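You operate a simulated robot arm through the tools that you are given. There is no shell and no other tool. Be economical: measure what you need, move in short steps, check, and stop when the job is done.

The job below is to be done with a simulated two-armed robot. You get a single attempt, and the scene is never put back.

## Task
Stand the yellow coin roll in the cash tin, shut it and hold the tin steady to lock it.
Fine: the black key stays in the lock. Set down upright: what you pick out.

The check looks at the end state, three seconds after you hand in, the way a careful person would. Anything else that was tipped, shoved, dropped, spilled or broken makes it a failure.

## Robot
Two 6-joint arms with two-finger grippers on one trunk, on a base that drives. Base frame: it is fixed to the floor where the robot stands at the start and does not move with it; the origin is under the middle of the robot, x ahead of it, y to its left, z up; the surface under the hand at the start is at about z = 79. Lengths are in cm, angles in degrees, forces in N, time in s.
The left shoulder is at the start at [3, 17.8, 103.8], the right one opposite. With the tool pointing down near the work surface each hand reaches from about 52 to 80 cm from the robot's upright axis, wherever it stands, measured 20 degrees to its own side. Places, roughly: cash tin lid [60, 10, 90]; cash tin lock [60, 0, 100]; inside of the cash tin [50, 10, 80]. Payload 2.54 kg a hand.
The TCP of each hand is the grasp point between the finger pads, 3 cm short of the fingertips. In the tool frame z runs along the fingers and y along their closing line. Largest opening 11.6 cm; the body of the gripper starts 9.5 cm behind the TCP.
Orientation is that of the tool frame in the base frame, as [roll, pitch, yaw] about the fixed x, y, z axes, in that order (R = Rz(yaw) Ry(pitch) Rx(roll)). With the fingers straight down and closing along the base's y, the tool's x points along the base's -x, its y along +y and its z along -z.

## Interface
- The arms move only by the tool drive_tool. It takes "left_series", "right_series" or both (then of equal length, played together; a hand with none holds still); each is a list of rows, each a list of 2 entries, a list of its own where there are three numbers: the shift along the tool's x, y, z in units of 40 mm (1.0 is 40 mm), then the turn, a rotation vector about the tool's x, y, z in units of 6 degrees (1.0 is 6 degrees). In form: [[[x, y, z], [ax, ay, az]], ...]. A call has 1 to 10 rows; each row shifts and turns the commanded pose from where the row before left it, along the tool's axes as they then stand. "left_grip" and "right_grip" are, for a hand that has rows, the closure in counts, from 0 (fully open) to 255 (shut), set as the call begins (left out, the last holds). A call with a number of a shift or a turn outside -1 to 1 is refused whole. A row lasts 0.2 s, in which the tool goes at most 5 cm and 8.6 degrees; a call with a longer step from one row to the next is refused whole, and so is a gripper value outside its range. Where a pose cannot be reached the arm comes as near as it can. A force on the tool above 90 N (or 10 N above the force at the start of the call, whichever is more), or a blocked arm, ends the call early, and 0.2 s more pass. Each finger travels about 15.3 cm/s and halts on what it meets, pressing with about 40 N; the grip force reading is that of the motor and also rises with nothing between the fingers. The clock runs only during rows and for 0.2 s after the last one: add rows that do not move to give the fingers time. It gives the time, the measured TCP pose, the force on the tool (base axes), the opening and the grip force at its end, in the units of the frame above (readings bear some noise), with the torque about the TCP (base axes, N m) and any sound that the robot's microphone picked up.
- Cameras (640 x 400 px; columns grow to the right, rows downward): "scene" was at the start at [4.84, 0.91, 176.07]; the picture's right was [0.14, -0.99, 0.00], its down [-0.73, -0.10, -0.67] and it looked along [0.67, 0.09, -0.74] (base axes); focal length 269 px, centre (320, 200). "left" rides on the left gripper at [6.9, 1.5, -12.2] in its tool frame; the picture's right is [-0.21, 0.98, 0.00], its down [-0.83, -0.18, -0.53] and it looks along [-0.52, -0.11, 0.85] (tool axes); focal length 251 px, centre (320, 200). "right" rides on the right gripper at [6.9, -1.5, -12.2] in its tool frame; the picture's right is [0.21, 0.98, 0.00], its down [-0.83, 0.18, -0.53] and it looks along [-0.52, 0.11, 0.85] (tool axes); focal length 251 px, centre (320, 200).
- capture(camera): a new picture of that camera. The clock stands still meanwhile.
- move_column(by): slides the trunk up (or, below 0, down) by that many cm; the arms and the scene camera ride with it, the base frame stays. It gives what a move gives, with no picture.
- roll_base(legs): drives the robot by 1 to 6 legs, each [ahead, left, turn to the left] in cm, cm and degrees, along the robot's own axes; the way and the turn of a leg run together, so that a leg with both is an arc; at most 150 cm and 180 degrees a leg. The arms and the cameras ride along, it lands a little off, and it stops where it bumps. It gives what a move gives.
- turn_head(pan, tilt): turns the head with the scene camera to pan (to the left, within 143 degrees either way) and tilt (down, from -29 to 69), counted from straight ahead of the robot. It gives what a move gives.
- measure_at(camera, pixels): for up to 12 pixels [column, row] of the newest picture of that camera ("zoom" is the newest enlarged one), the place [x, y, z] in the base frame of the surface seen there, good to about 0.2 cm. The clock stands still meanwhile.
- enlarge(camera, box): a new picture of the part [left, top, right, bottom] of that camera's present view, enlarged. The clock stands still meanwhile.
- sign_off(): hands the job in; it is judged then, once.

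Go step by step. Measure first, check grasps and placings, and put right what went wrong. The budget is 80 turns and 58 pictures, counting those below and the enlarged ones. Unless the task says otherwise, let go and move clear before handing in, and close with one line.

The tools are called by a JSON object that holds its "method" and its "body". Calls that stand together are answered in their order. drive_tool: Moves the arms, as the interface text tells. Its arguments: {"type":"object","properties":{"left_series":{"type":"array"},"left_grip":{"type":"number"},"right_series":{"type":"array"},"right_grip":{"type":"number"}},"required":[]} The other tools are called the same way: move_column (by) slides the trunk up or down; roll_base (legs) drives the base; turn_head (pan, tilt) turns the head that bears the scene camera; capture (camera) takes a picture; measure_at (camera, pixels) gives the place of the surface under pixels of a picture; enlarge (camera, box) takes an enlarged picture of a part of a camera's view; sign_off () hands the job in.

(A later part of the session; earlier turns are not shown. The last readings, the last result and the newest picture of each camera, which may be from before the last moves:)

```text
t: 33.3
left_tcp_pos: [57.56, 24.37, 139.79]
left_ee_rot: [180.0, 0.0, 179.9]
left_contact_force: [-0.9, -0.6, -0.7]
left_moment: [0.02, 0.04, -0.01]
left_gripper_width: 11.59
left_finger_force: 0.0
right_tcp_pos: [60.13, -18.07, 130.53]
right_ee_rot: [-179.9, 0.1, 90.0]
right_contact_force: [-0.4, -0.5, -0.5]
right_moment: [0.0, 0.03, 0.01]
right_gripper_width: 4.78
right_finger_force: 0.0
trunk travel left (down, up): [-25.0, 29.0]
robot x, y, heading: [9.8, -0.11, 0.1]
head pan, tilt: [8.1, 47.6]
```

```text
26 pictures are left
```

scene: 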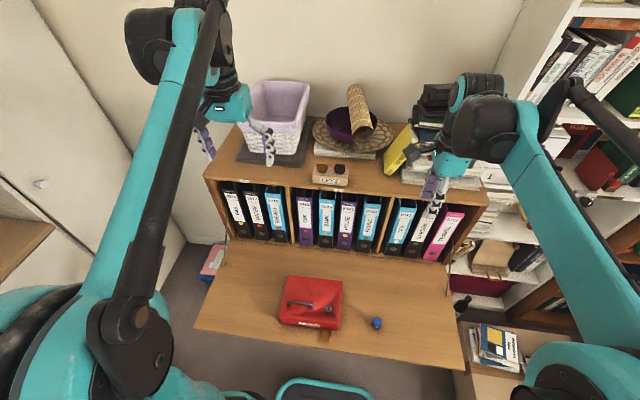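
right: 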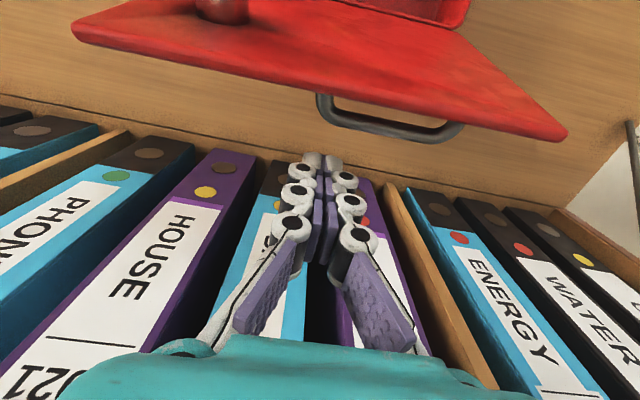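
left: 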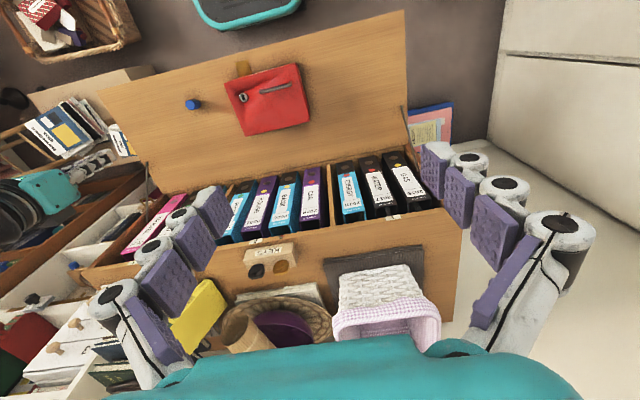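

It drove freely. I'll go 8 cm more, then bring the right hand above the black key.

{"method": "roll_base", "body": {"legs": [[8, 0, 0]]}}

{"method": "drive_tool", "body": {"right_series": [[[0.9, 0, 0], [0, 0, 0]], [[0.9, 0, 0], [0, 0, 0]], [[0.9, 0, 0], [0, 0, 0]], [[0.9, 0, 0], [0, 0, 0]], [[0.9, 0.6, 0], [0, 0, 0]], [[0.95, 0.6, 0], [0, 0, 0]], [[0, 0.6, 0], [0, 0, 0]], [[0, 0.6, 0], [0, 0, 0]], [[0, 0, 0], [0, 0, 0]]]}}

{"method": "capture", "body": {"camera": "right"}}

```text
t: 34.4
left_tcp_pos: [65.87, 24.34, 139.73]
left_ee_rot: [-179.9, 0.0, 179.8]
left_contact_force: [1.1, -0.2, 0.0]
left_moment: [0.02, 0.06, -0.01]
left_gripper_width: 11.6
left_finger_force: 0.1
right_tcp_pos: [68.16, -18.19, 130.63]
right_ee_rot: [-179.9, 0.1, 89.8]
right_contact_force: [0.9, 0.5, -0.1]
right_moment: [-0.01, 0.1, 0.04]
right_gripper_width: 4.79
right_finger_force: 0.1
trunk travel left (down, up): [-25.0, 29.0]
robot x, y, heading: [17.62, -0.0, -0.3]
head pan, tilt: [8.1, 47.6]
```

```text
t: 36.4
left_tcp_pos: [65.65, 24.09, 139.88]
left_ee_rot: [179.9, 0.1, 179.8]
left_contact_force: [-0.7, -1.3, 0.5]
left_moment: [0.05, -0.03, -0.01]
left_gripper_width: 11.61
left_finger_force: 0.0
right_tcp_pos: [77.59, 3.58, 130.6]
right_ee_rot: [-180.0, -0.1, 89.8]
right_contact_force: [-0.2, -0.6, -0.3]
right_moment: [0.01, -0.03, 0.01]
right_gripper_width: 4.77
right_finger_force: 0.0
trunk travel left (down, up): [-25.0, 29.0]
robot x, y, heading: [18.18, 0.14, -0.5]
head pan, tilt: [8.1, 47.6]
```

```text
25 pictures are left
```

right: 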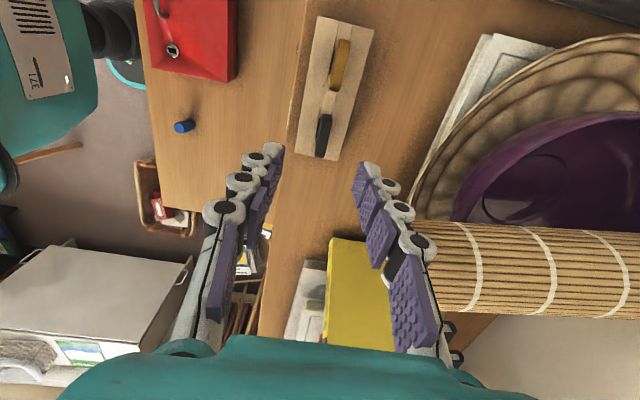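

The black key at (324,135) is between the fingertips. I'll measure its head and the box.

{"method": "enlarge", "body": {"camera": "right", "box": [280, 90, 376, 170]}}

{"method": "measure_at", "body": {"camera": "right", "pixels": [[321, 152], [324, 135], [326, 120], [328, 135], [318, 135], [331, 147], [300, 150], [338, 60], [328, 103], [322, 117]]}}

```text
5.00 times, centred on (328, 130) of right
```

zoom: 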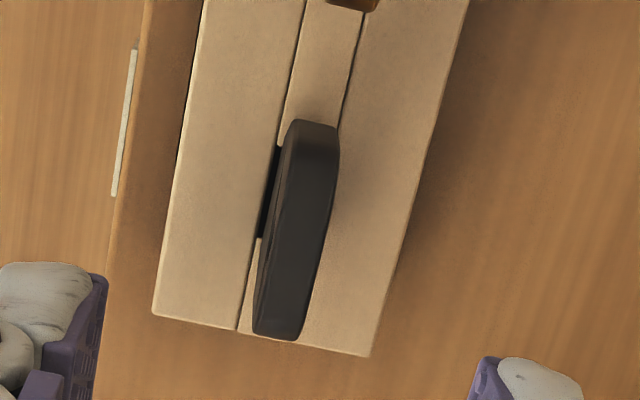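

```text
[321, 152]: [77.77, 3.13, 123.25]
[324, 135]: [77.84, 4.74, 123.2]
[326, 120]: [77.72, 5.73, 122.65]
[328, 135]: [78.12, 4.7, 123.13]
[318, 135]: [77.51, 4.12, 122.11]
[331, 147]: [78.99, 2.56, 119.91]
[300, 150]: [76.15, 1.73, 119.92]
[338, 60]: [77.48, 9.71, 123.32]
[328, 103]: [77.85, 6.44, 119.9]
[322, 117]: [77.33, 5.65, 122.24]
```

{"method": "measure_at", "body": {"camera": "zoom", "pixels": [[285, 334], [280, 325], [310, 130], [325, 135], [300, 230], [318, 230], [275, 230], [160, 305], [365, 350]]}}

```text
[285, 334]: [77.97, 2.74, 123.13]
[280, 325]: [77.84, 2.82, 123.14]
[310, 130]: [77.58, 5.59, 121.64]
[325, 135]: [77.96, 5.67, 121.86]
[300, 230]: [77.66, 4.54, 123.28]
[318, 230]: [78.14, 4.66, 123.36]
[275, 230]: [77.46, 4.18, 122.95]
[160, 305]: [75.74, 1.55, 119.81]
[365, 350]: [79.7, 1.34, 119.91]
```

The key head is centred near (77.8, 4.1) with the box top at 119.9. I'll lower so the fingertips stop just above the box, then close.

{"method": "drive_tool", "body": {"right_series": [[[0.12, 0.05, 0.9], [0, 0, 0]], [[0, 0, 0.6], [0, 0, 0]], [[0, 0, 0.33], [0, 0, 0]], [[0, 0, 0], [0, 0, 0]]]}}

{"method": "enlarge", "body": {"camera": "right", "box": [240, 80, 400, 180]}}

```text
t: 37.4
left_tcp_pos: [65.67, 24.18, 139.86]
left_ee_rot: [180.0, 0.2, 179.7]
left_contact_force: [0.5, -0.2, 0.3]
left_moment: [0.01, -0.02, -0.01]
left_gripper_width: 11.61
left_finger_force: 0.1
right_tcp_pos: [77.78, 4.16, 123.36]
right_ee_rot: [-180.0, 0.0, 89.8]
right_contact_force: [-0.1, 0.0, 0.2]
right_moment: [-0.01, -0.02, -0.02]
right_gripper_width: 4.81
right_finger_force: 0.0
trunk travel left (down, up): [-25.0, 29.0]
robot x, y, heading: [17.75, -0.04, -0.1]
head pan, tilt: [8.1, 47.6]
```

```text
4.00 times, centred on (320, 130) of right
```

zoom: 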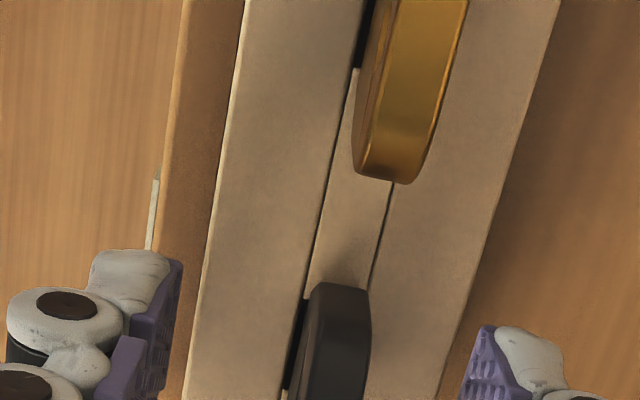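

The fingers straddle only the black key. Closing.

{"method": "drive_tool", "body": {"right_series": [[[0, 0, 0], [0, 0, 0]], [[0, 0, 0], [0, 0, 0]], [[0, 0, 0], [0, 0, 0]]], "right_grip": 255}}

{"method": "capture", "body": {"camera": "right"}}

```text
t: 38.2
left_tcp_pos: [65.61, 24.26, 139.86]
left_ee_rot: [-180.0, 0.1, 179.9]
left_contact_force: [0.4, 0.4, -0.2]
left_moment: [-0.01, 0.03, -0.01]
left_gripper_width: 11.59
left_finger_force: 0.1
right_tcp_pos: [77.78, 4.11, 123.48]
right_ee_rot: [-180.0, 0.0, 89.8]
right_contact_force: [-0.3, -0.5, 1.2]
right_moment: [0.02, 0.0, 0.02]
right_gripper_width: 0.68
right_finger_force: 34.5
trunk travel left (down, up): [-25.0, 29.0]
robot x, y, heading: [18.11, -0.02, -0.3]
head pan, tilt: [8.1, 47.6]
```

```text
22 pictures are left
```

right: 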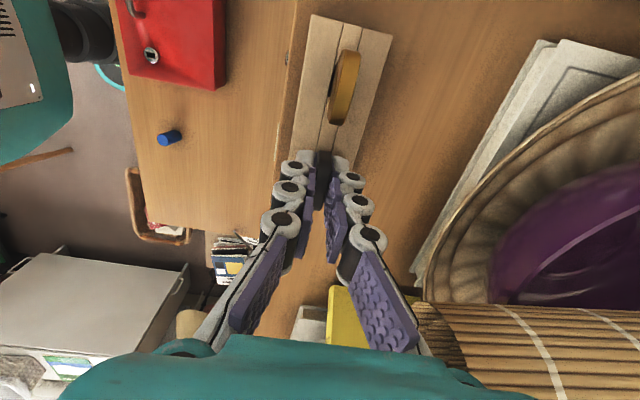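

The key is gripped, with a 0.68 opening. Lifting straight up.

{"method": "drive_tool", "body": {"right_series": [[[0, 0, -0.4], [0, 0, 0]], [[0, 0, -0.4], [0, 0, 0]], [[0, 0, -0.5], [0, 0, 0]], [[0, 0, -0.6], [0, 0, 0]], [[0, 0, -0.2], [0, 0, 0]]]}}

{"method": "capture", "body": {"camera": "left"}}

{"method": "enlarge", "body": {"camera": "scene", "box": [296, 130, 376, 190]}}

```text
t: 39.4
left_tcp_pos: [65.66, 24.2, 139.89]
left_ee_rot: [-179.9, 0.0, 179.7]
left_contact_force: [-0.5, 0.2, 0.0]
left_moment: [-0.01, -0.01, 0.02]
left_gripper_width: 11.59
left_finger_force: 0.0
right_tcp_pos: [78.03, 4.15, 131.74]
right_ee_rot: [180.0, -0.1, 89.8]
right_contact_force: [0.3, -0.4, 0.0]
right_moment: [0.01, 0.02, 0.01]
right_gripper_width: 0.63
right_finger_force: 34.8
trunk travel left (down, up): [-25.0, 29.0]
robot x, y, heading: [17.98, -0.02, -0.2]
head pan, tilt: [8.1, 47.6]
```

```text
21 pictures are left
```

left: 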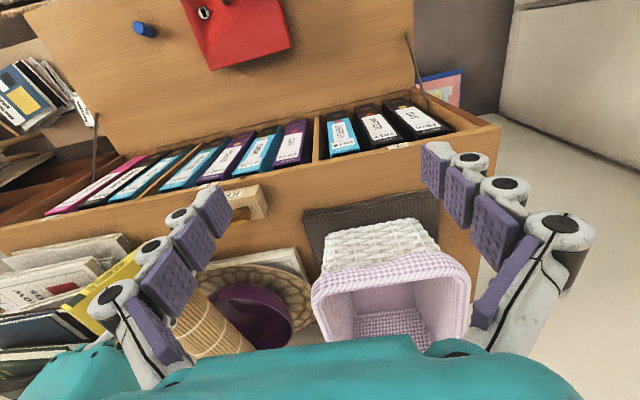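

```text
6.67 times, centred on (336, 160) of scene
```

zoom: 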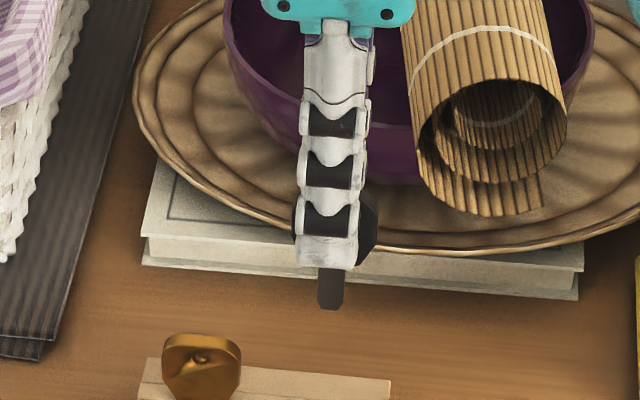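

The key is out of the box, its blade at (331,290) and pointing straight down. I'll measure the blade relative to the TCP.

{"method": "measure_at", "body": {"camera": "zoom", "pixels": [[331, 304], [331, 280], [321, 290], [341, 290], [320, 304], [342, 304], [370, 240], [328, 250]]}}

```text
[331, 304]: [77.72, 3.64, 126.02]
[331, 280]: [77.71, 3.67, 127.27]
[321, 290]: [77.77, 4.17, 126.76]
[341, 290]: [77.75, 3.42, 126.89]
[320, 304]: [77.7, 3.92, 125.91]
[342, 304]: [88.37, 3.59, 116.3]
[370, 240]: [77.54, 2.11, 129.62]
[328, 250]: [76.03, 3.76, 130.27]
```

The blade tip is 5.9 below the TCP and centred on it within 0.15. I'll drive the base back to its start distance and turn the hand back to yaw 180.

{"method": "roll_base", "body": {"legs": [[-18, 0, 0]]}}

{"method": "drive_tool", "body": {"right_series": [[[0, -0.5, 0], [0, 0, -1]], [[0, 0, 0], [0, 0, -1]], [[0, 0, 0], [0, 0, -1]], [[0, 0, 0], [0, 0, -1]], [[0, 0, 0], [0, 0, -1]], [[0, 0, 0], [0, 0, -1]], [[0, 0, 0], [0, 0, -1]], [[0, 0, 0], [0, 0, -1]], [[0, 0, 0], [0, 0, -1]], [[0, 0, 0], [0, 0, -1]]]}}

{"method": "drive_tool", "body": {"right_series": [[[0, 0, 0], [0, 0, -1]], [[0, 0, 0], [0, 0, -1]], [[0, 0, 0], [0, 0, -1]], [[0, 0, 0], [0, 0, -1]], [[0, 0, 0], [0, 0, -1]]]}}

```text
t: 40.9
left_tcp_pos: [47.87, 24.41, 139.9]
left_ee_rot: [-180.0, 0.2, 179.9]
left_contact_force: [-0.6, 0.1, 0.0]
left_moment: [0.01, -0.06, 0.0]
left_gripper_width: 11.59
left_finger_force: 0.0
right_tcp_pos: [60.15, 4.27, 131.86]
right_ee_rot: [-179.9, 0.0, 89.9]
right_contact_force: [0.0, 0.3, -0.1]
right_moment: [0.0, -0.05, -0.01]
right_gripper_width: 0.64
right_finger_force: 34.7
trunk travel left (down, up): [-25.0, 29.0]
robot x, y, heading: [-0.01, 0.01, -0.1]
head pan, tilt: [8.1, 47.6]
```

```text
t: 43.1
left_tcp_pos: [47.82, 24.44, 139.87]
left_ee_rot: [-180.0, 0.1, 179.9]
left_contact_force: [1.3, -0.3, -0.3]
left_moment: [0.0, 0.01, 0.0]
left_gripper_width: 11.62
left_finger_force: 0.0
right_tcp_pos: [58.37, 4.31, 131.7]
right_ee_rot: [179.9, 0.1, 150.1]
right_contact_force: [-0.5, 1.0, 1.0]
right_moment: [0.01, -0.01, -0.02]
right_gripper_width: 0.64
right_finger_force: 35.5
trunk travel left (down, up): [-25.0, 29.0]
robot x, y, heading: [0.32, 0.34, -0.1]
head pan, tilt: [8.1, 47.6]
```

```text
t: 44.3
left_tcp_pos: [47.92, 24.38, 139.85]
left_ee_rot: [-180.0, 0.2, 179.8]
left_contact_force: [0.4, 0.6, -0.6]
left_moment: [0.02, -0.02, 0.0]
left_gripper_width: 11.6
left_finger_force: 0.0
right_tcp_pos: [58.26, 4.24, 131.83]
right_ee_rot: [180.0, 0.0, 179.9]
right_contact_force: [0.7, 0.8, 0.2]
right_moment: [0.02, 0.0, 0.0]
right_gripper_width: 0.64
right_finger_force: 34.9
trunk travel left (down, up): [-25.0, 29.0]
robot x, y, heading: [0.02, -0.22, -0.1]
head pan, tilt: [8.1, 47.6]
```

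The base is back and the key hangs ready at yaw 180. I'll now bring the left hand round (fingers closing fore-aft) over the tin's handle, to hold the tin steady.

{"method": "drive_tool", "body": {"left_series": [[[0, 0, 0.9], [0, 0, 1]], [[0, 0, 0.9], [0, 0, 1]], [[0, 0, 0.9], [0, 0, 1]], [[0, 0, 0.9], [0, 0, 1]], [[0, 0, 0.9], [0, 0, 1]], [[0, 0, 0.9], [0, 0, 1]], [[0, 0, 0.9], [0, 0, 1]], [[0, 0, 0.9], [0, 0, 1]], [[0, 0, 0.9], [0, 0, 1]], [[0, 0, 0.9], [0, 0, 1]]], "left_grip": 160}}

{"method": "drive_tool", "body": {"left_series": [[[0, 0, 0], [0, 0, 1]], [[0, 0, 0], [0, 0, 1]], [[0, 0, 0], [0, 0, 1]], [[0, 0, 0], [0, 0, 1]], [[0, 0, 0], [0, 0, 1]], [[-0.75, 0, 0], [0, 0, 0]], [[-0.75, 0, 0], [0, 0, 0]], [[-0.75, 0, 0], [0, 0, 0]], [[0, 0, 0], [0, 0, 0]]]}}

{"method": "capture", "body": {"camera": "left"}}

```text
t: 46.5
left_tcp_pos: [47.97, 24.44, 103.94]
left_ee_rot: [-179.9, 0.0, 119.8]
left_contact_force: [0.3, -0.4, 0.1]
left_moment: [-0.01, 0.02, 0.02]
left_gripper_width: 4.35
left_finger_force: 0.0
right_tcp_pos: [58.39, 4.27, 131.78]
right_ee_rot: [-179.9, 0.0, 179.9]
right_contact_force: [-0.1, 0.3, -0.9]
right_moment: [0.02, 0.01, -0.01]
right_gripper_width: 0.67
right_finger_force: 34.6
trunk travel left (down, up): [-25.0, 29.0]
robot x, y, heading: [0.12, 0.07, -0.0]
head pan, tilt: [8.1, 47.6]
```

```text
t: 48.5
left_tcp_pos: [47.98, 15.46, 103.77]
left_ee_rot: [179.9, 0.0, 89.9]
left_contact_force: [-0.3, -0.1, -0.2]
left_moment: [-0.01, 0.0, -0.01]
left_gripper_width: 4.34
left_finger_force: 0.0
right_tcp_pos: [58.33, 4.26, 131.88]
right_ee_rot: [179.9, 0.0, 179.9]
right_contact_force: [-0.5, -0.3, 0.3]
right_moment: [-0.02, 0.02, 0.01]
right_gripper_width: 0.65
right_finger_force: 34.6
trunk travel left (down, up): [-25.0, 29.0]
robot x, y, heading: [0.32, -0.15, -0.1]
head pan, tilt: [8.1, 47.6]
```

```text
19 pictures are left
```

left: 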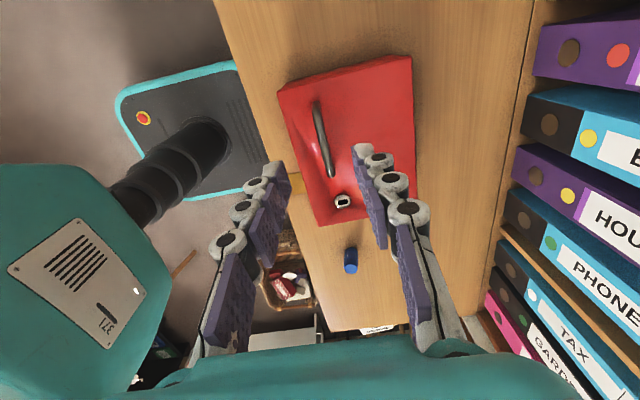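

{"method": "measure_at", "body": {"camera": "left", "pixels": [[318, 106], [322, 130], [328, 155], [332, 172], [343, 196], [343, 204], [336, 201], [350, 202], [343, 201], [352, 268]]}}

{"method": "enlarge", "body": {"camera": "left", "box": [296, 90, 376, 220]}}

```text
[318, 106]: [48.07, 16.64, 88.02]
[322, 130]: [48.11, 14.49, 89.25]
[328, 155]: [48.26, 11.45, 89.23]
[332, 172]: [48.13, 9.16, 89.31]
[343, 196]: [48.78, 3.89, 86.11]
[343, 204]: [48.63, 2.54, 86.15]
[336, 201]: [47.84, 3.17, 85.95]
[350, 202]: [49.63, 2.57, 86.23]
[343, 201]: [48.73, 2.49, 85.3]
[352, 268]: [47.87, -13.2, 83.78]
```

```text
3.08 times, centred on (336, 155) of left
```

zoom: 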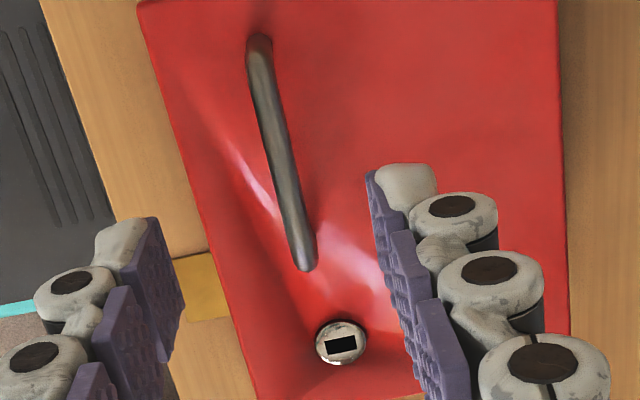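

{"method": "measure_at", "body": {"camera": "zoom", "pixels": [[320, 343], [362, 341], [338, 326], [343, 360], [328, 332], [355, 332], [329, 352], [354, 352]]}}

{"method": "drive_tool", "body": {"left_series": [[[-0.1, 0, 0.9], [0, 0, 0]], [[0, 0, 0.9], [0, 0, 0]], [[0, 0, 0.9], [0, 0, 0]], [[0, 0.03, 0.75], [0, 0, 0]], [[0, 0, 0], [0, 0, 0]]]}}

{"method": "drive_tool", "body": {"left_series": [[[0, 0, 0], [0, 0, 0]], [[0, 0, 0], [0, 0, 0]], [[0, 0, 0], [0, 0, 0]]], "left_grip": 255}}

{"method": "capture", "body": {"camera": "left"}}

```text
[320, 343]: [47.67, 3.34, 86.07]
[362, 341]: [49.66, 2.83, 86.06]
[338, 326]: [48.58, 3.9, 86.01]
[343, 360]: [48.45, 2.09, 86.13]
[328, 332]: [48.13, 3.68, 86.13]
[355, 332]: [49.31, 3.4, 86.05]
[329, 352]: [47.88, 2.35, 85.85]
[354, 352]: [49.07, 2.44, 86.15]
```

```text
t: 49.7
left_tcp_pos: [47.84, 14.99, 89.89]
left_ee_rot: [179.9, 0.0, 89.9]
left_contact_force: [0.5, 0.3, -1.1]
left_moment: [0.03, -0.01, 0.0]
left_gripper_width: 4.34
left_finger_force: 0.0
right_tcp_pos: [58.25, 4.26, 131.91]
right_ee_rot: [180.0, 0.0, 180.0]
right_contact_force: [-0.4, 0.1, 0.2]
right_moment: [0.0, -0.01, 0.0]
right_gripper_width: 0.65
right_finger_force: 34.8
trunk travel left (down, up): [-25.0, 29.0]
robot x, y, heading: [-0.05, -0.06, -0.1]
head pan, tilt: [8.1, 47.6]
```

```text
t: 50.5
left_tcp_pos: [48.03, 15.14, 89.97]
left_ee_rot: [180.0, 0.0, 90.0]
left_contact_force: [-0.1, 0.2, -0.4]
left_moment: [-0.13, 0.15, 0.28]
left_gripper_width: 0.9
left_finger_force: 37.0
right_tcp_pos: [58.32, 4.25, 131.93]
right_ee_rot: [-179.9, 0.0, 179.9]
right_contact_force: [0.2, 0.0, -0.1]
right_moment: [-0.02, 0.03, -0.02]
right_gripper_width: 0.65
right_finger_force: 34.1
trunk travel left (down, up): [-25.0, 29.0]
robot x, y, heading: [0.03, 0.32, -0.0]
head pan, tilt: [8.1, 47.6]
```

```text
17 pictures are left
```

left: 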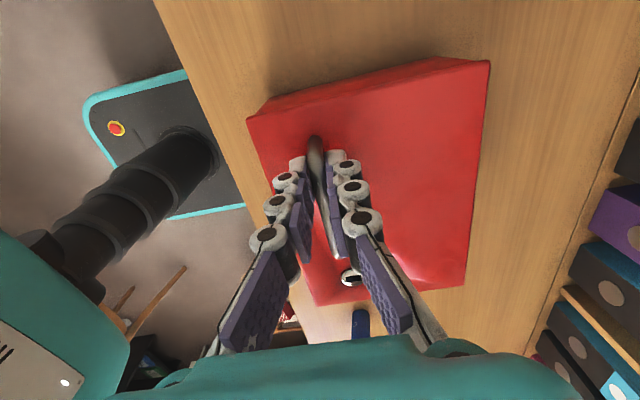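

The handle is firmly gripped (0.9 opening). I'll bring the key over the lock at about (48.5, 2.95) and stop well above it to check the clearance between the hands.

{"method": "drive_tool", "body": {"right_series": [[[0.82, -0.325, 0], [0, 0, 0]], [[0.82, 0, 0], [0, 0, 0]], [[0.82, 0, 0], [0, 0, 0]], [[0, 0, 1], [0, 0, 0]], [[0, 0, 1], [0, 0, 0]], [[0, 0, 1], [0, 0, 0]], [[0, 0, 1], [0, 0, 0]], [[0, 0, 0.8], [0, 0, 0]], [[0, 0, 0], [0, 0, 0]]]}}

{"method": "capture", "body": {"camera": "scene"}}

{"method": "capture", "body": {"camera": "right"}}

```text
t: 52.5
left_tcp_pos: [47.98, 15.1, 89.95]
left_ee_rot: [-179.9, -0.1, 90.0]
left_contact_force: [-0.1, 0.7, 0.3]
left_moment: [-0.15, 0.17, 0.16]
left_gripper_width: 0.89
left_finger_force: 35.9
right_tcp_pos: [48.27, 3.15, 112.72]
right_ee_rot: [-179.9, 0.0, 179.9]
right_contact_force: [0.2, 0.6, -0.7]
right_moment: [0.01, 0.03, -0.01]
right_gripper_width: 0.66
right_finger_force: 35.0
trunk travel left (down, up): [-25.0, 29.0]
robot x, y, heading: [0.62, -0.06, 0.2]
head pan, tilt: [8.1, 47.6]
```

```text
16 pictures are left
```

scene: 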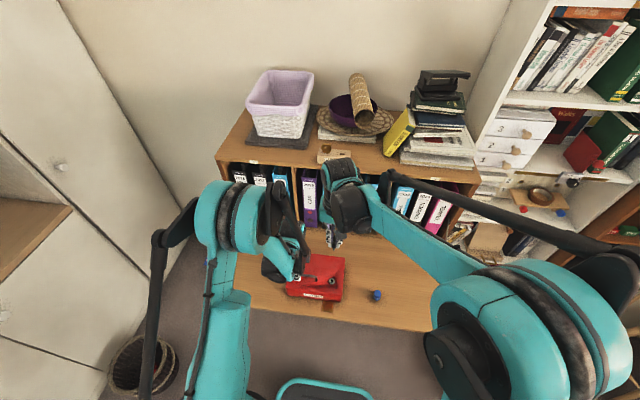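

```text
15 pictures are left
```

right: 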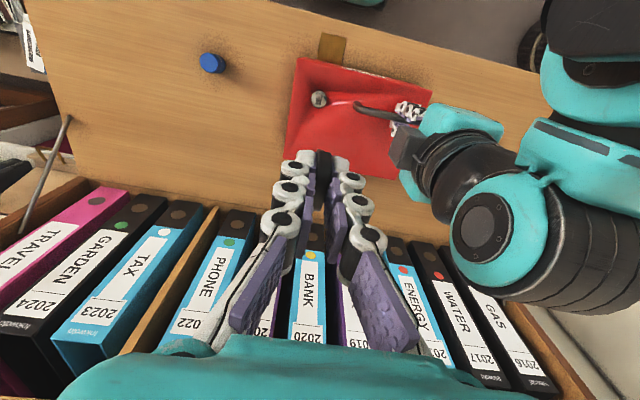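

{"method": "measure_at", "body": {"camera": "right", "pixels": [[400, 150], [415, 165], [430, 205], [455, 230], [470, 260], [405, 135], [319, 99], [314, 99], [325, 99], [319, 94], [319, 104]]}}

{"method": "measure_at", "body": {"camera": "scene", "pixels": [[300, 265], [285, 240], [275, 210], [290, 250], [345, 215], [335, 240]]}}

{"method": "drive_tool", "body": {"right_series": [[[0, 0, 0.9], [0, 0, 0]], [[0, 0, 0.9], [0, 0, 0]], [[0, 0, 0.9], [0, 0, 0]], [[0, 0, 0], [0, 0, 0]]]}}

{"method": "capture", "body": {"camera": "right"}}

```text
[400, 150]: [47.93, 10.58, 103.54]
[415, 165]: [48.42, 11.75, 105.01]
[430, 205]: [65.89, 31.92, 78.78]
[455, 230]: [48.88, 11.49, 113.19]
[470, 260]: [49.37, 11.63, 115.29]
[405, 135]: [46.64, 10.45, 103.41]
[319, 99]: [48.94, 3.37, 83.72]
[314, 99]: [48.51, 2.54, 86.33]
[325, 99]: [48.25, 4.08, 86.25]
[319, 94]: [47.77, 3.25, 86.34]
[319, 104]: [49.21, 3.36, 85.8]
```

```text
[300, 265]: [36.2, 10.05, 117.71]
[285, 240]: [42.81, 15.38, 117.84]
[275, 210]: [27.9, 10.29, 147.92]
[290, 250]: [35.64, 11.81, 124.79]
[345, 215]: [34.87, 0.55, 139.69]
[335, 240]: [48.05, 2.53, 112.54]
```

```text
t: 53.5
left_tcp_pos: [47.81, 15.05, 89.94]
left_ee_rot: [180.0, 0.0, 89.8]
left_contact_force: [-0.6, 1.1, -0.1]
left_moment: [-0.05, 0.12, 0.13]
left_gripper_width: 0.89
left_finger_force: 36.4
right_tcp_pos: [48.47, 3.09, 101.66]
right_ee_rot: [180.0, 0.1, 179.9]
right_contact_force: [-0.6, 0.8, 0.1]
right_moment: [0.0, 0.02, -0.02]
right_gripper_width: 0.64
right_finger_force: 34.6
trunk travel left (down, up): [-25.0, 29.0]
robot x, y, heading: [-0.34, 0.12, -0.2]
head pan, tilt: [8.1, 47.6]
```

```text
14 pictures are left
```

right: 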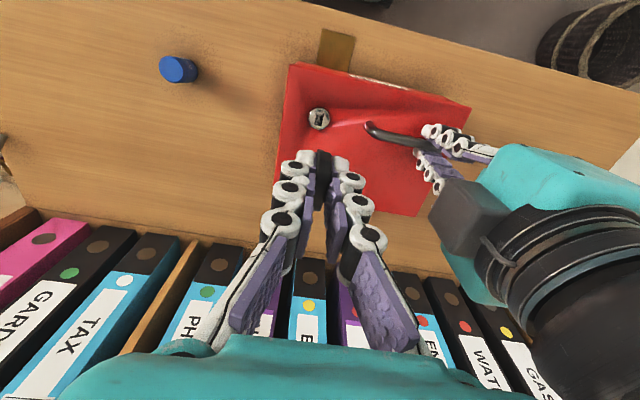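

The left hand's body at y≈10.5 would crowd the right hand's camera while the key turns. I'll open the left fingers slightly, tilt that hand 30° outward about the closing axis, and grip the handle again.

{"method": "drive_tool", "body": {"left_series": [[[0, 0, 0], [0, 0, 0]], [[0, 0, 0], [0, 0, 0]], [[0, 0, 0], [0, -1, 0]], [[0, 0, 0], [0, -1, 0]], [[0, 0, 0], [0, -1, 0]], [[0, 0, 0], [0, -1, 0]], [[0, 0, 0], [0, -1, 0]], [[0, 0, 0], [0, 0, 0]]], "left_grip": 205}}

{"method": "drive_tool", "body": {"left_series": [[[0, 0, 0], [0, 0, 0]], [[0, 0, 0], [0, 0, 0]], [[0, 0, 0], [0, 0, 0]]], "left_grip": 255}}

{"method": "capture", "body": {"camera": "right"}}

```text
t: 55.3
left_tcp_pos: [47.96, 15.0, 90.1]
left_ee_rot: [179.8, 30.2, 89.8]
left_contact_force: [0.2, 0.0, -0.5]
left_moment: [-0.02, -0.02, -0.01]
left_gripper_width: 2.28
left_finger_force: 0.1
right_tcp_pos: [48.28, 3.12, 101.77]
right_ee_rot: [179.9, 0.0, 179.9]
right_contact_force: [0.6, -0.4, -0.9]
right_moment: [0.05, -0.01, 0.02]
right_gripper_width: 0.63
right_finger_force: 34.5
trunk travel left (down, up): [-25.0, 29.0]
robot x, y, heading: [0.55, 0.35, -0.0]
head pan, tilt: [8.1, 47.6]
```

```text
t: 56.1
left_tcp_pos: [47.91, 15.09, 90.07]
left_ee_rot: [179.9, 30.0, 90.0]
left_contact_force: [-0.5, -0.7, 0.0]
left_moment: [-0.66, 0.02, 0.12]
left_gripper_width: 0.87
left_finger_force: 36.3
right_tcp_pos: [48.35, 3.08, 101.69]
right_ee_rot: [-179.9, 0.1, 180.0]
right_contact_force: [0.1, -0.9, -0.5]
right_moment: [0.02, 0.02, 0.03]
right_gripper_width: 0.66
right_finger_force: 34.5
trunk travel left (down, up): [-25.0, 29.0]
robot x, y, heading: [0.23, 0.04, -0.0]
head pan, tilt: [8.1, 47.6]
```

```text
13 pictures are left
```

right: 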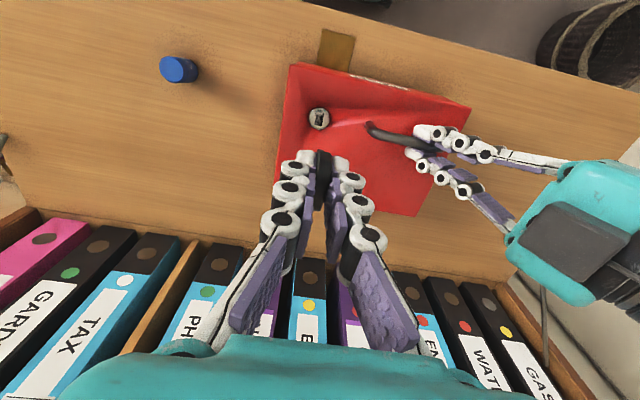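

The left hand now leans clear and holds the handle. I'll measure the lock from the right camera.

{"method": "enlarge", "body": {"camera": "right", "box": [286, 94, 350, 134]}}

```text
10.00 times, centred on (318, 114) of right
```

zoom: 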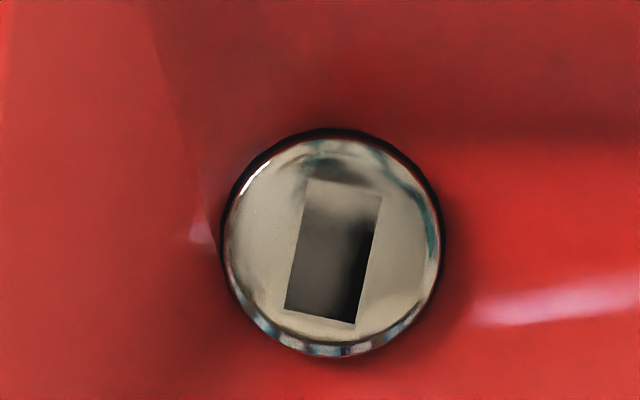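

{"method": "measure_at", "body": {"camera": "zoom", "pixels": [[280, 240], [395, 245], [335, 168], [318, 330], [300, 200], [392, 200], [275, 310], [368, 325], [236, 240], [430, 245], [335, 150], [325, 345]]}}

```text
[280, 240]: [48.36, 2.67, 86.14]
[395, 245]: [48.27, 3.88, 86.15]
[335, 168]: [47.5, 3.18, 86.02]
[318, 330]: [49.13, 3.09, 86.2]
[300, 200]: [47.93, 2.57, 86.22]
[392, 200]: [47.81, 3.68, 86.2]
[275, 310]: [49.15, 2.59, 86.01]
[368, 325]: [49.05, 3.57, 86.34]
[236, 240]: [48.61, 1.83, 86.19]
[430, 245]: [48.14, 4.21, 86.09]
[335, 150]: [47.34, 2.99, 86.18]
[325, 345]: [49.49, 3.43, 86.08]
```

The slot centre is about (48.4, 3.05) and the key is right over it. I'll lower until the tip is just above the slot and check.

{"method": "drive_tool", "body": {"right_series": [[[0, 0, 0.8], [0, 0, 0]], [[0, 0, 0.8], [0, 0, 0]], [[0, 0, 0.6], [0, 0, 0]], [[0, 0, 0], [0, 0, 0]], [[0, 0, 0], [0, 0, 0]]]}}

{"method": "enlarge", "body": {"camera": "scene", "box": [304, 252, 368, 292]}}

{"method": "enlarge", "body": {"camera": "right", "box": [288, 110, 352, 170]}}

```text
t: 57.3
left_tcp_pos: [47.92, 15.03, 90.01]
left_ee_rot: [179.9, 30.1, 89.9]
left_contact_force: [-0.4, -0.8, 0.4]
left_moment: [-0.06, -0.01, 0.13]
left_gripper_width: 0.89
left_finger_force: 36.2
right_tcp_pos: [48.26, 3.13, 93.19]
right_ee_rot: [180.0, 0.0, 179.8]
right_contact_force: [0.8, -0.9, 0.8]
right_moment: [0.0, 0.0, 0.02]
right_gripper_width: 0.64
right_finger_force: 34.0
trunk travel left (down, up): [-25.0, 29.0]
robot x, y, heading: [0.19, 0.07, -0.2]
head pan, tilt: [8.1, 47.6]
```

```text
10.00 times, centred on (336, 272) of scene
```

zoom: 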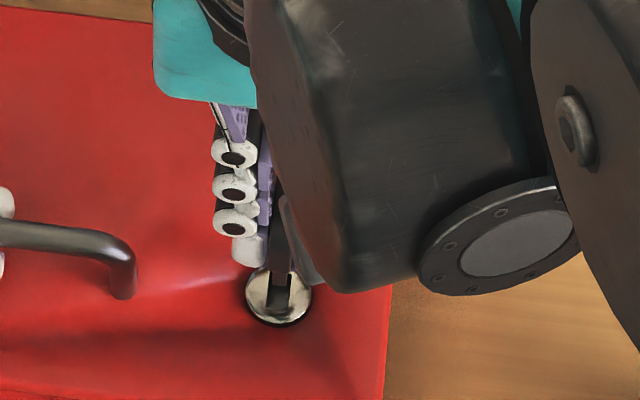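

```text
6.67 times, centred on (320, 140) of right
```

zoom: 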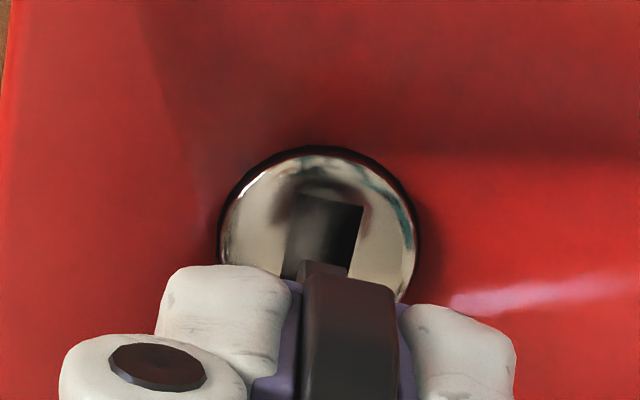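

The blade lines up with the slot in both views. Lowering gently while watching the force.

{"method": "drive_tool", "body": {"right_series": [[[0, 0, 0.2], [0, 0, 0]], [[0, 0, 0.15], [0, 0, 0]], [[0, 0, 0.1], [0, 0, 0]], [[0, 0, 0.1], [0, 0, 0]], [[0, 0, 0], [0, 0, 0]]]}}

```text
t: 58.5
left_tcp_pos: [47.9, 15.05, 90.14]
left_ee_rot: [179.8, 30.0, 89.9]
left_contact_force: [-0.2, -2.0, -0.9]
left_moment: [0.06, 0.01, 0.11]
left_gripper_width: 0.88
left_finger_force: 36.8
right_tcp_pos: [48.33, 3.06, 90.66]
right_ee_rot: [-180.0, 0.0, 179.9]
right_contact_force: [0.1, -0.1, 1.0]
right_moment: [0.02, -0.04, 0.03]
right_gripper_width: 0.66
right_finger_force: 34.3
trunk travel left (down, up): [-25.0, 29.0]
robot x, y, heading: [0.09, 0.01, -0.2]
head pan, tilt: [8.1, 47.6]
```

It's sliding in without resistance (about 1.3 cm deep). Continuing to the shoulder of the key.

{"method": "drive_tool", "body": {"right_series": [[[0, 0, 0.08], [0, 0, 0]], [[0, 0, 0.08], [0, 0, 0]], [[0, 0, 0.05], [0, 0, 0]], [[0, 0, 0], [0, 0, 0]]]}}

{"method": "enlarge", "body": {"camera": "right", "box": [288, 110, 352, 170]}}

```text
t: 59.5
left_tcp_pos: [47.96, 15.03, 90.13]
left_ee_rot: [179.8, 30.0, 89.9]
left_contact_force: [0.4, -1.7, -0.4]
left_moment: [0.02, -0.02, 0.1]
left_gripper_width: 0.9
left_finger_force: 36.0
right_tcp_pos: [48.38, 3.02, 89.87]
right_ee_rot: [-179.9, 0.1, 179.9]
right_contact_force: [-2.1, -0.3, -0.5]
right_moment: [-0.03, 0.12, 0.0]
right_gripper_width: 0.64
right_finger_force: 34.5
trunk travel left (down, up): [-25.0, 29.0]
robot x, y, heading: [0.09, -0.22, 0.0]
head pan, tilt: [8.1, 47.6]
```

```text
6.67 times, centred on (320, 140) of right
```

zoom: 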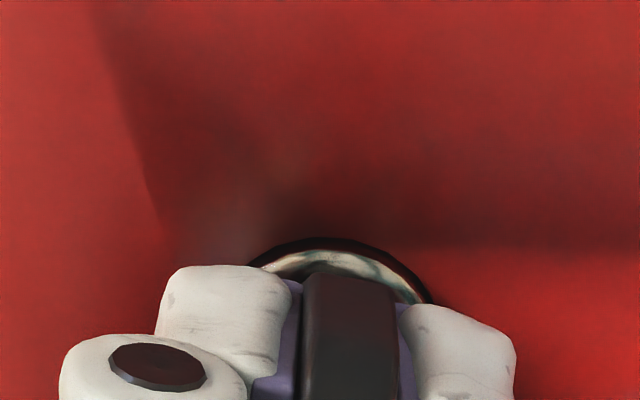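

The key is in nearly to its head. I'll press slightly further, then try a small clockwise turn to feel which way it goes.

{"method": "drive_tool", "body": {"right_series": [[[0, 0, 0.05], [0, 0, 0]], [[0, 0, 0.03], [0, 0, 0]], [[0, 0, 0], [0, 0, 0]]]}}

{"method": "drive_tool", "body": {"right_series": [[[0, 0, 0], [0, 0, 0.7]], [[0, 0, 0], [0, 0, 0.7]], [[0, 0, 0], [0, 0, 0.7]], [[0, 0, 0], [0, 0, 0]]]}}

```text
t: 60.3
left_tcp_pos: [47.98, 14.95, 90.13]
left_ee_rot: [180.0, 29.9, 90.0]
left_contact_force: [5.0, -4.3, -7.7]
left_moment: [0.46, -0.05, 0.14]
left_gripper_width: 0.87
left_finger_force: 36.4
right_tcp_pos: [48.41, 2.87, 89.76]
right_ee_rot: [-180.0, 0.0, 179.9]
right_contact_force: [-3.7, -0.4, 27.8]
right_moment: [-0.08, 0.19, 0.01]
right_gripper_width: 0.66
right_finger_force: 34.7
trunk travel left (down, up): [-25.0, 29.0]
robot x, y, heading: [0.35, 0.05, -0.0]
head pan, tilt: [8.1, 47.6]
```

```text
t: 61.3
left_tcp_pos: [47.98, 14.93, 90.12]
left_ee_rot: [-180.0, 30.1, 89.9]
left_contact_force: [5.7, -3.9, -10.7]
left_moment: [0.75, -0.1, 0.26]
left_gripper_width: 0.86
left_finger_force: 36.1
right_tcp_pos: [48.42, 3.09, 89.79]
right_ee_rot: [-179.9, -0.1, 167.2]
right_contact_force: [-5.5, 0.7, 25.7]
right_moment: [0.08, 0.21, 0.0]
right_gripper_width: 0.64
right_finger_force: 34.8
trunk travel left (down, up): [-25.0, 29.0]
robot x, y, heading: [0.31, 0.25, -0.0]
head pan, tilt: [8.1, 47.6]
```

The key seated (27 N) and turned 13° clockwise with no torque. I'll ease off slightly and continue clockwise.

{"method": "drive_tool", "body": {"right_series": [[[0, 0, -0.02], [0, 0, 0.7]], [[0, 0, 0], [0, 0, 0.7]], [[0, 0, 0], [0, 0, 0.7]], [[0, 0, 0], [0, 0, 0.7]], [[0, 0, 0], [0, 0, 0]]]}}

```text
t: 62.5
left_tcp_pos: [47.93, 15.04, 90.01]
left_ee_rot: [179.9, 30.0, 90.0]
left_contact_force: [0.5, -1.6, -1.1]
left_moment: [-0.62, -0.05, 0.21]
left_gripper_width: 0.87
left_finger_force: 36.3
right_tcp_pos: [48.41, 3.04, 89.75]
right_ee_rot: [-180.0, 0.0, 150.4]
right_contact_force: [-1.8, 2.8, -1.2]
right_moment: [0.1, 0.12, 0.02]
right_gripper_width: 0.64
right_finger_force: 34.2
trunk travel left (down, up): [-25.0, 29.0]
robot x, y, heading: [0.19, -0.15, 0.3]
head pan, tilt: [8.1, 47.6]
```

It keeps turning freely (30° now), so I'll continue clockwise in steps.

{"method": "drive_tool", "body": {"right_series": [[[0, 0, 0], [0, 0, 0.8]], [[0, 0, 0], [0, 0, 0.8]], [[0, 0, 0], [0, 0, 0.8]], [[0, 0, 0], [0, 0, 0.8]], [[0, 0, 0], [0, 0, 0.8]], [[0, 0, 0], [0, 0, 0.8]], [[0, 0, 0], [0, 0, 0]]]}}

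{"method": "enlarge", "body": {"camera": "right", "box": [240, 90, 400, 190]}}

```text
t: 64.1
left_tcp_pos: [48.02, 15.05, 90.14]
left_ee_rot: [179.8, 30.0, 89.9]
left_contact_force: [-1.9, -4.9, 0.1]
left_moment: [-0.08, 0.0, 0.21]
left_gripper_width: 0.88
left_finger_force: 37.1
right_tcp_pos: [48.28, 2.94, 89.75]
right_ee_rot: [-180.0, -0.1, 121.7]
right_contact_force: [-2.0, 6.4, 0.4]
right_moment: [0.27, 0.11, 0.03]
right_gripper_width: 0.65
right_finger_force: 34.7
trunk travel left (down, up): [-25.0, 29.0]
robot x, y, heading: [0.19, -0.11, 0.0]
head pan, tilt: [8.1, 47.6]
```

```text
4.00 times, centred on (320, 140) of right
```

zoom: 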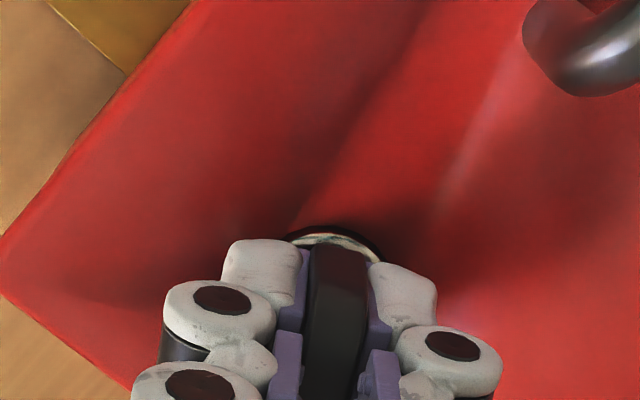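

Smooth to 58°, with a slight side force from the off-centre grip. I'll correct by about 1 mm and go on to 90°.

{"method": "drive_tool", "body": {"right_series": [[[0.01, 0.03, 0], [0, 0, 0.8]], [[0, 0, 0], [0, 0, 0.8]], [[0, 0, 0], [0, 0, 0.8]], [[0, 0, 0], [0, 0, 0.8]], [[0, 0, 0], [0, 0, 0.8]], [[0, 0, 0], [0, 0, 0.8]], [[0, 0, 0], [0, 0, 0.5]], [[0, 0, 0], [0, 0, 0]]]}}

```text
t: 65.9
left_tcp_pos: [47.96, 14.98, 90.03]
left_ee_rot: [179.9, 30.0, 89.9]
left_contact_force: [-2.0, -2.5, 2.3]
left_moment: [0.03, 0.06, 0.15]
left_gripper_width: 0.88
left_finger_force: 36.4
right_tcp_pos: [48.56, 3.23, 89.87]
right_ee_rot: [-180.0, 0.1, 89.9]
right_contact_force: [1.4, 3.5, -1.4]
right_moment: [0.15, -0.05, 0.0]
right_gripper_width: 0.65
right_finger_force: 34.4
trunk travel left (down, up): [-25.0, 29.0]
robot x, y, heading: [0.09, -0.09, -0.0]
head pan, tilt: [8.1, 47.6]
```

At 90° there's still no stop and no click. I'll feel carefully a bit further for the end stop.

{"method": "drive_tool", "body": {"right_series": [[[0, 0, 0], [0, 0, 0.5]], [[0, 0, 0], [0, 0, 0.5]], [[0, 0, 0], [0, 0, 0.5]], [[0, 0, 0], [0, 0, 0]]]}}

{"method": "enlarge", "body": {"camera": "right", "box": [240, 90, 400, 190]}}

```text
t: 66.9
left_tcp_pos: [47.96, 14.9, 90.11]
left_ee_rot: [179.9, 30.0, 89.9]
left_contact_force: [-3.4, -0.5, 1.5]
left_moment: [-0.09, 0.04, 0.15]
left_gripper_width: 0.86
left_finger_force: 37.0
right_tcp_pos: [48.52, 3.19, 89.8]
right_ee_rot: [180.0, 0.0, 80.9]
right_contact_force: [3.4, 2.3, 0.3]
right_moment: [0.08, -0.11, 0.04]
right_gripper_width: 0.66
right_finger_force: 34.9
trunk travel left (down, up): [-25.0, 29.0]
robot x, y, heading: [0.36, 0.08, 0.0]
head pan, tilt: [8.1, 47.6]
```

```text
4.00 times, centred on (320, 140) of right
```

zoom: 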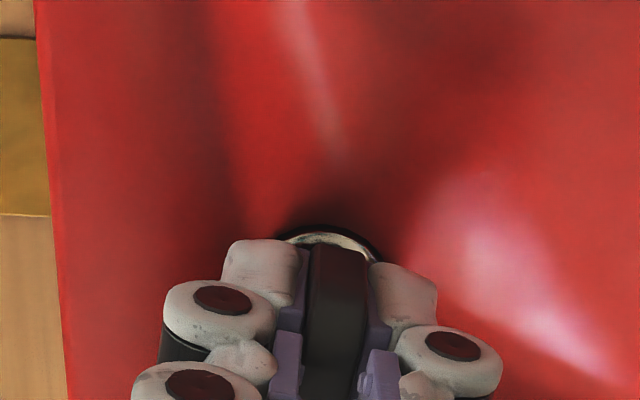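

It still turns freely at 99°. I'll continue clockwise, watching torque and sound.

{"method": "drive_tool", "body": {"right_series": [[[0, -0.02, 0], [0, 0, 0.8]], [[0, 0, 0], [0, 0, 0.8]], [[0, 0, 0], [0, 0, 0.8]], [[0, 0, 0], [0, 0, 0.8]], [[0, 0, 0], [0, 0, 0.8]], [[0, 0, 0], [0, 0, 0]]]}}

```text
t: 68.3
left_tcp_pos: [47.94, 14.95, 90.13]
left_ee_rot: [179.9, 30.0, 89.9]
left_contact_force: [-2.5, -1.2, 2.4]
left_moment: [0.11, 0.0, -0.77]
left_gripper_width: 0.9
left_finger_force: 36.8
right_tcp_pos: [48.33, 3.01, 89.74]
right_ee_rot: [-179.9, 0.0, 57.0]
right_contact_force: [3.5, -1.5, 0.5]
right_moment: [-0.81, 1.36, 0.68]
right_gripper_width: 0.7
right_finger_force: 35.4
trunk travel left (down, up): [-25.0, 29.0]
robot x, y, heading: [0.22, -0.44, 0.0]
head pan, tilt: [8.1, 47.6]
```

A resisting torque of 0.68 N m appeared at about 120°. I'll check whether it's the end stop with a little more turn and a look.

{"method": "drive_tool", "body": {"right_series": [[[0, 0, 0], [0, 0, 0.4]], [[0, 0, 0], [0, 0, 0.4]], [[0, 0, 0], [0, 0, 0]]]}}

{"method": "enlarge", "body": {"camera": "right", "box": [240, 90, 400, 190]}}

```text
t: 69.1
left_tcp_pos: [47.93, 14.98, 90.08]
left_ee_rot: [179.9, 30.1, 89.9]
left_contact_force: [-1.2, 0.6, 0.5]
left_moment: [0.16, -0.03, -0.78]
left_gripper_width: 0.9
left_finger_force: 37.0
right_tcp_pos: [48.39, 3.12, 89.78]
right_ee_rot: [-180.0, 0.0, 52.2]
right_contact_force: [1.9, -0.6, -2.4]
right_moment: [-0.69, 1.13, 0.67]
right_gripper_width: 0.74
right_finger_force: 35.3
trunk travel left (down, up): [-25.0, 29.0]
robot x, y, heading: [0.32, -0.13, -0.0]
head pan, tilt: [8.1, 47.6]
```

```text
4.00 times, centred on (320, 140) of right
```

zoom: 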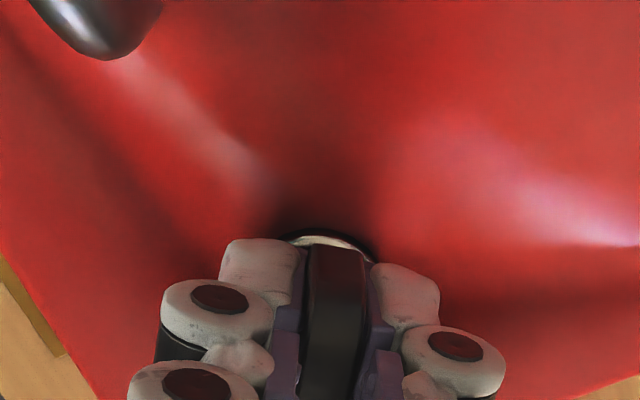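

The torque stayed at 0.67 while the grip began to slip, so the lock is against its end stop. I'll relax a few degrees, let go of the key, rise and look.

{"method": "drive_tool", "body": {"right_series": [[[0, 0, 0], [0, 0, -0.7]], [[0, 0, 0], [0, 0, -0.5]], [[0, 0, 0], [0, 0, 0]]]}}

{"method": "drive_tool", "body": {"right_series": [[[0, 0, 0], [0, 0, 0]], [[0, 0, 0], [0, 0, 0]], [[0, 0, -0.5], [0, 0, 0]], [[0, 0, -0.8], [0, 0, 0]], [[0, 0, -0.8], [0, 0, 0]]], "right_grip": 180}}

{"method": "capture", "body": {"camera": "right"}}

```text
t: 69.9
left_tcp_pos: [48.03, 15.02, 90.18]
left_ee_rot: [180.0, 30.0, 89.9]
left_contact_force: [0.1, 2.9, 4.0]
left_moment: [0.09, 0.04, -0.67]
left_gripper_width: 0.89
left_finger_force: 37.0
right_tcp_pos: [48.34, 3.18, 89.66]
right_ee_rot: [180.0, -0.1, 59.4]
right_contact_force: [0.3, -1.9, 1.5]
right_moment: [0.62, -1.23, 0.5]
right_gripper_width: 0.68
right_finger_force: 35.2
trunk travel left (down, up): [-25.0, 29.0]
robot x, y, heading: [0.08, 0.26, -0.2]
head pan, tilt: [8.1, 47.6]
```

```text
t: 71.1
left_tcp_pos: [48.04, 14.96, 90.07]
left_ee_rot: [179.9, 30.1, 89.9]
left_contact_force: [-2.6, 0.4, -0.8]
left_moment: [0.37, -0.08, -0.39]
left_gripper_width: 0.88
left_finger_force: 36.4
right_tcp_pos: [48.4, 3.06, 97.98]
right_ee_rot: [-180.0, 0.0, 59.3]
right_contact_force: [-0.2, -0.5, 0.1]
right_moment: [0.03, -0.03, 0.0]
right_gripper_width: 3.41
right_finger_force: 0.0
trunk travel left (down, up): [-25.0, 29.0]
robot x, y, heading: [0.14, -0.05, 0.1]
head pan, tilt: [8.1, 47.6]
```

```text
5 pictures are left
```

right: 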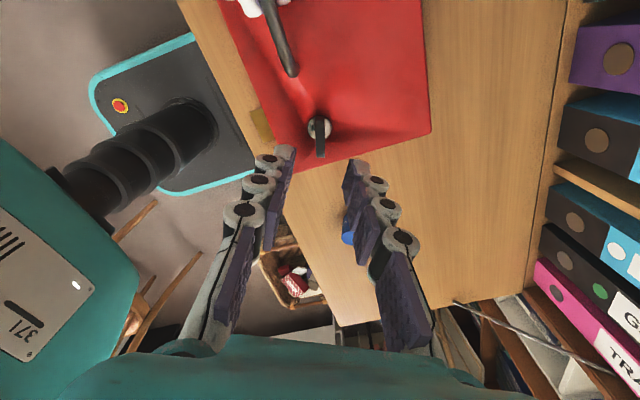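

The key stands in the lock at (320,135). I'll measure the direction of its head to learn the real turn angle.

{"method": "measure_at", "body": {"camera": "right", "pixels": [[321, 122], [321, 130], [321, 138], [321, 146], [321, 153], [318, 150], [330, 128], [311, 128]]}}

```text
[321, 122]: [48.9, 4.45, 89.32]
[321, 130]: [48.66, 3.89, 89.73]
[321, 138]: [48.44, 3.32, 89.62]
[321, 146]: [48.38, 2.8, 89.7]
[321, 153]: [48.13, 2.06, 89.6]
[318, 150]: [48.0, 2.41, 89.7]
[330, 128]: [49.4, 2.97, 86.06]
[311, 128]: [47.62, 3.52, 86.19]
```

The key has turned 108°. To verify it is locked I'll raise the handle about 0.6 cm with the left hand and see whether the lid comes up alone.

{"method": "drive_tool", "body": {"left_series": [[[-0.04, 0, -0.065], [0, 0, 0]], [[-0.04, 0, -0.065], [0, 0, 0]], [[0, 0, 0], [0, 0, 0]]]}}

{"method": "capture", "body": {"camera": "right"}}

{"method": "measure_at", "body": {"camera": "right", "pixels": [[330, 128], [311, 128], [350, 128], [400, 110], [425, 125], [350, 60], [415, 40], [275, 120], [300, 155]]}}

```text
t: 71.9
left_tcp_pos: [48.15, 14.98, 90.6]
left_ee_rot: [-180.0, 30.0, 89.8]
left_contact_force: [0.4, -0.2, 0.2]
left_moment: [0.33, 0.02, 0.09]
left_gripper_width: 0.91
left_finger_force: 36.8
right_tcp_pos: [48.42, 3.03, 97.96]
right_ee_rot: [180.0, -0.1, 59.3]
right_contact_force: [0.3, 0.0, -0.7]
right_moment: [0.0, 0.01, -0.02]
right_gripper_width: 3.4
right_finger_force: 0.1
trunk travel left (down, up): [-25.0, 29.0]
robot x, y, heading: [0.33, 0.13, -0.2]
head pan, tilt: [8.1, 47.6]
```

```text
4 pictures are left
```

right: 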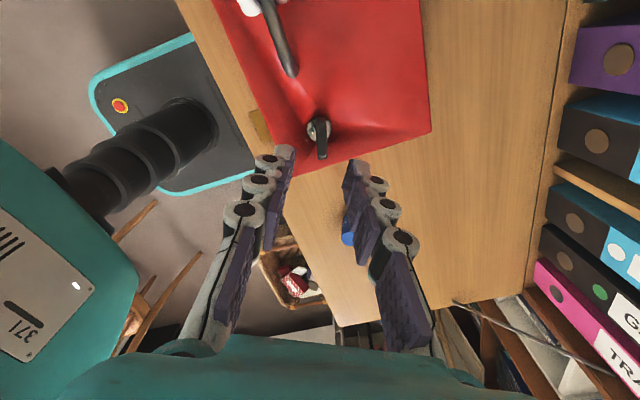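

```text
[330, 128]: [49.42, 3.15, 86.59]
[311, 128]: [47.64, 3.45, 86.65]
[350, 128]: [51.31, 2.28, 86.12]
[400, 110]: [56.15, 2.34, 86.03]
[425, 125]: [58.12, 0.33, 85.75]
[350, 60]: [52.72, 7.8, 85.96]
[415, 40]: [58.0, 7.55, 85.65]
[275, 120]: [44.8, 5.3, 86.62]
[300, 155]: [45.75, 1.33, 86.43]
```

The lid front rose about 0.6 cm with almost no force. I'll use one picture of the tin's front to see whether the tin body came up or only the lid.

{"method": "enlarge", "body": {"camera": "scene", "box": [276, 256, 364, 311]}}

```text
7.27 times, centred on (320, 284) of scene
```

zoom: 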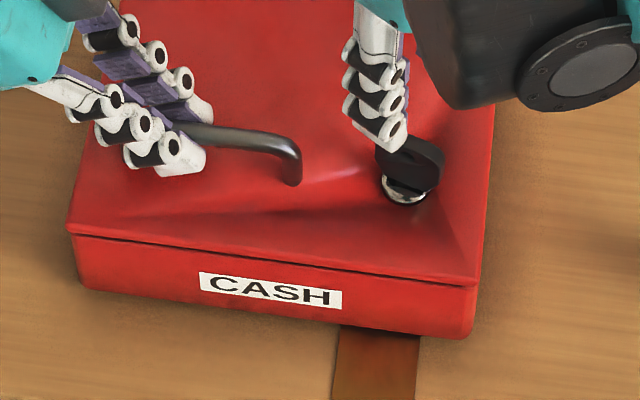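

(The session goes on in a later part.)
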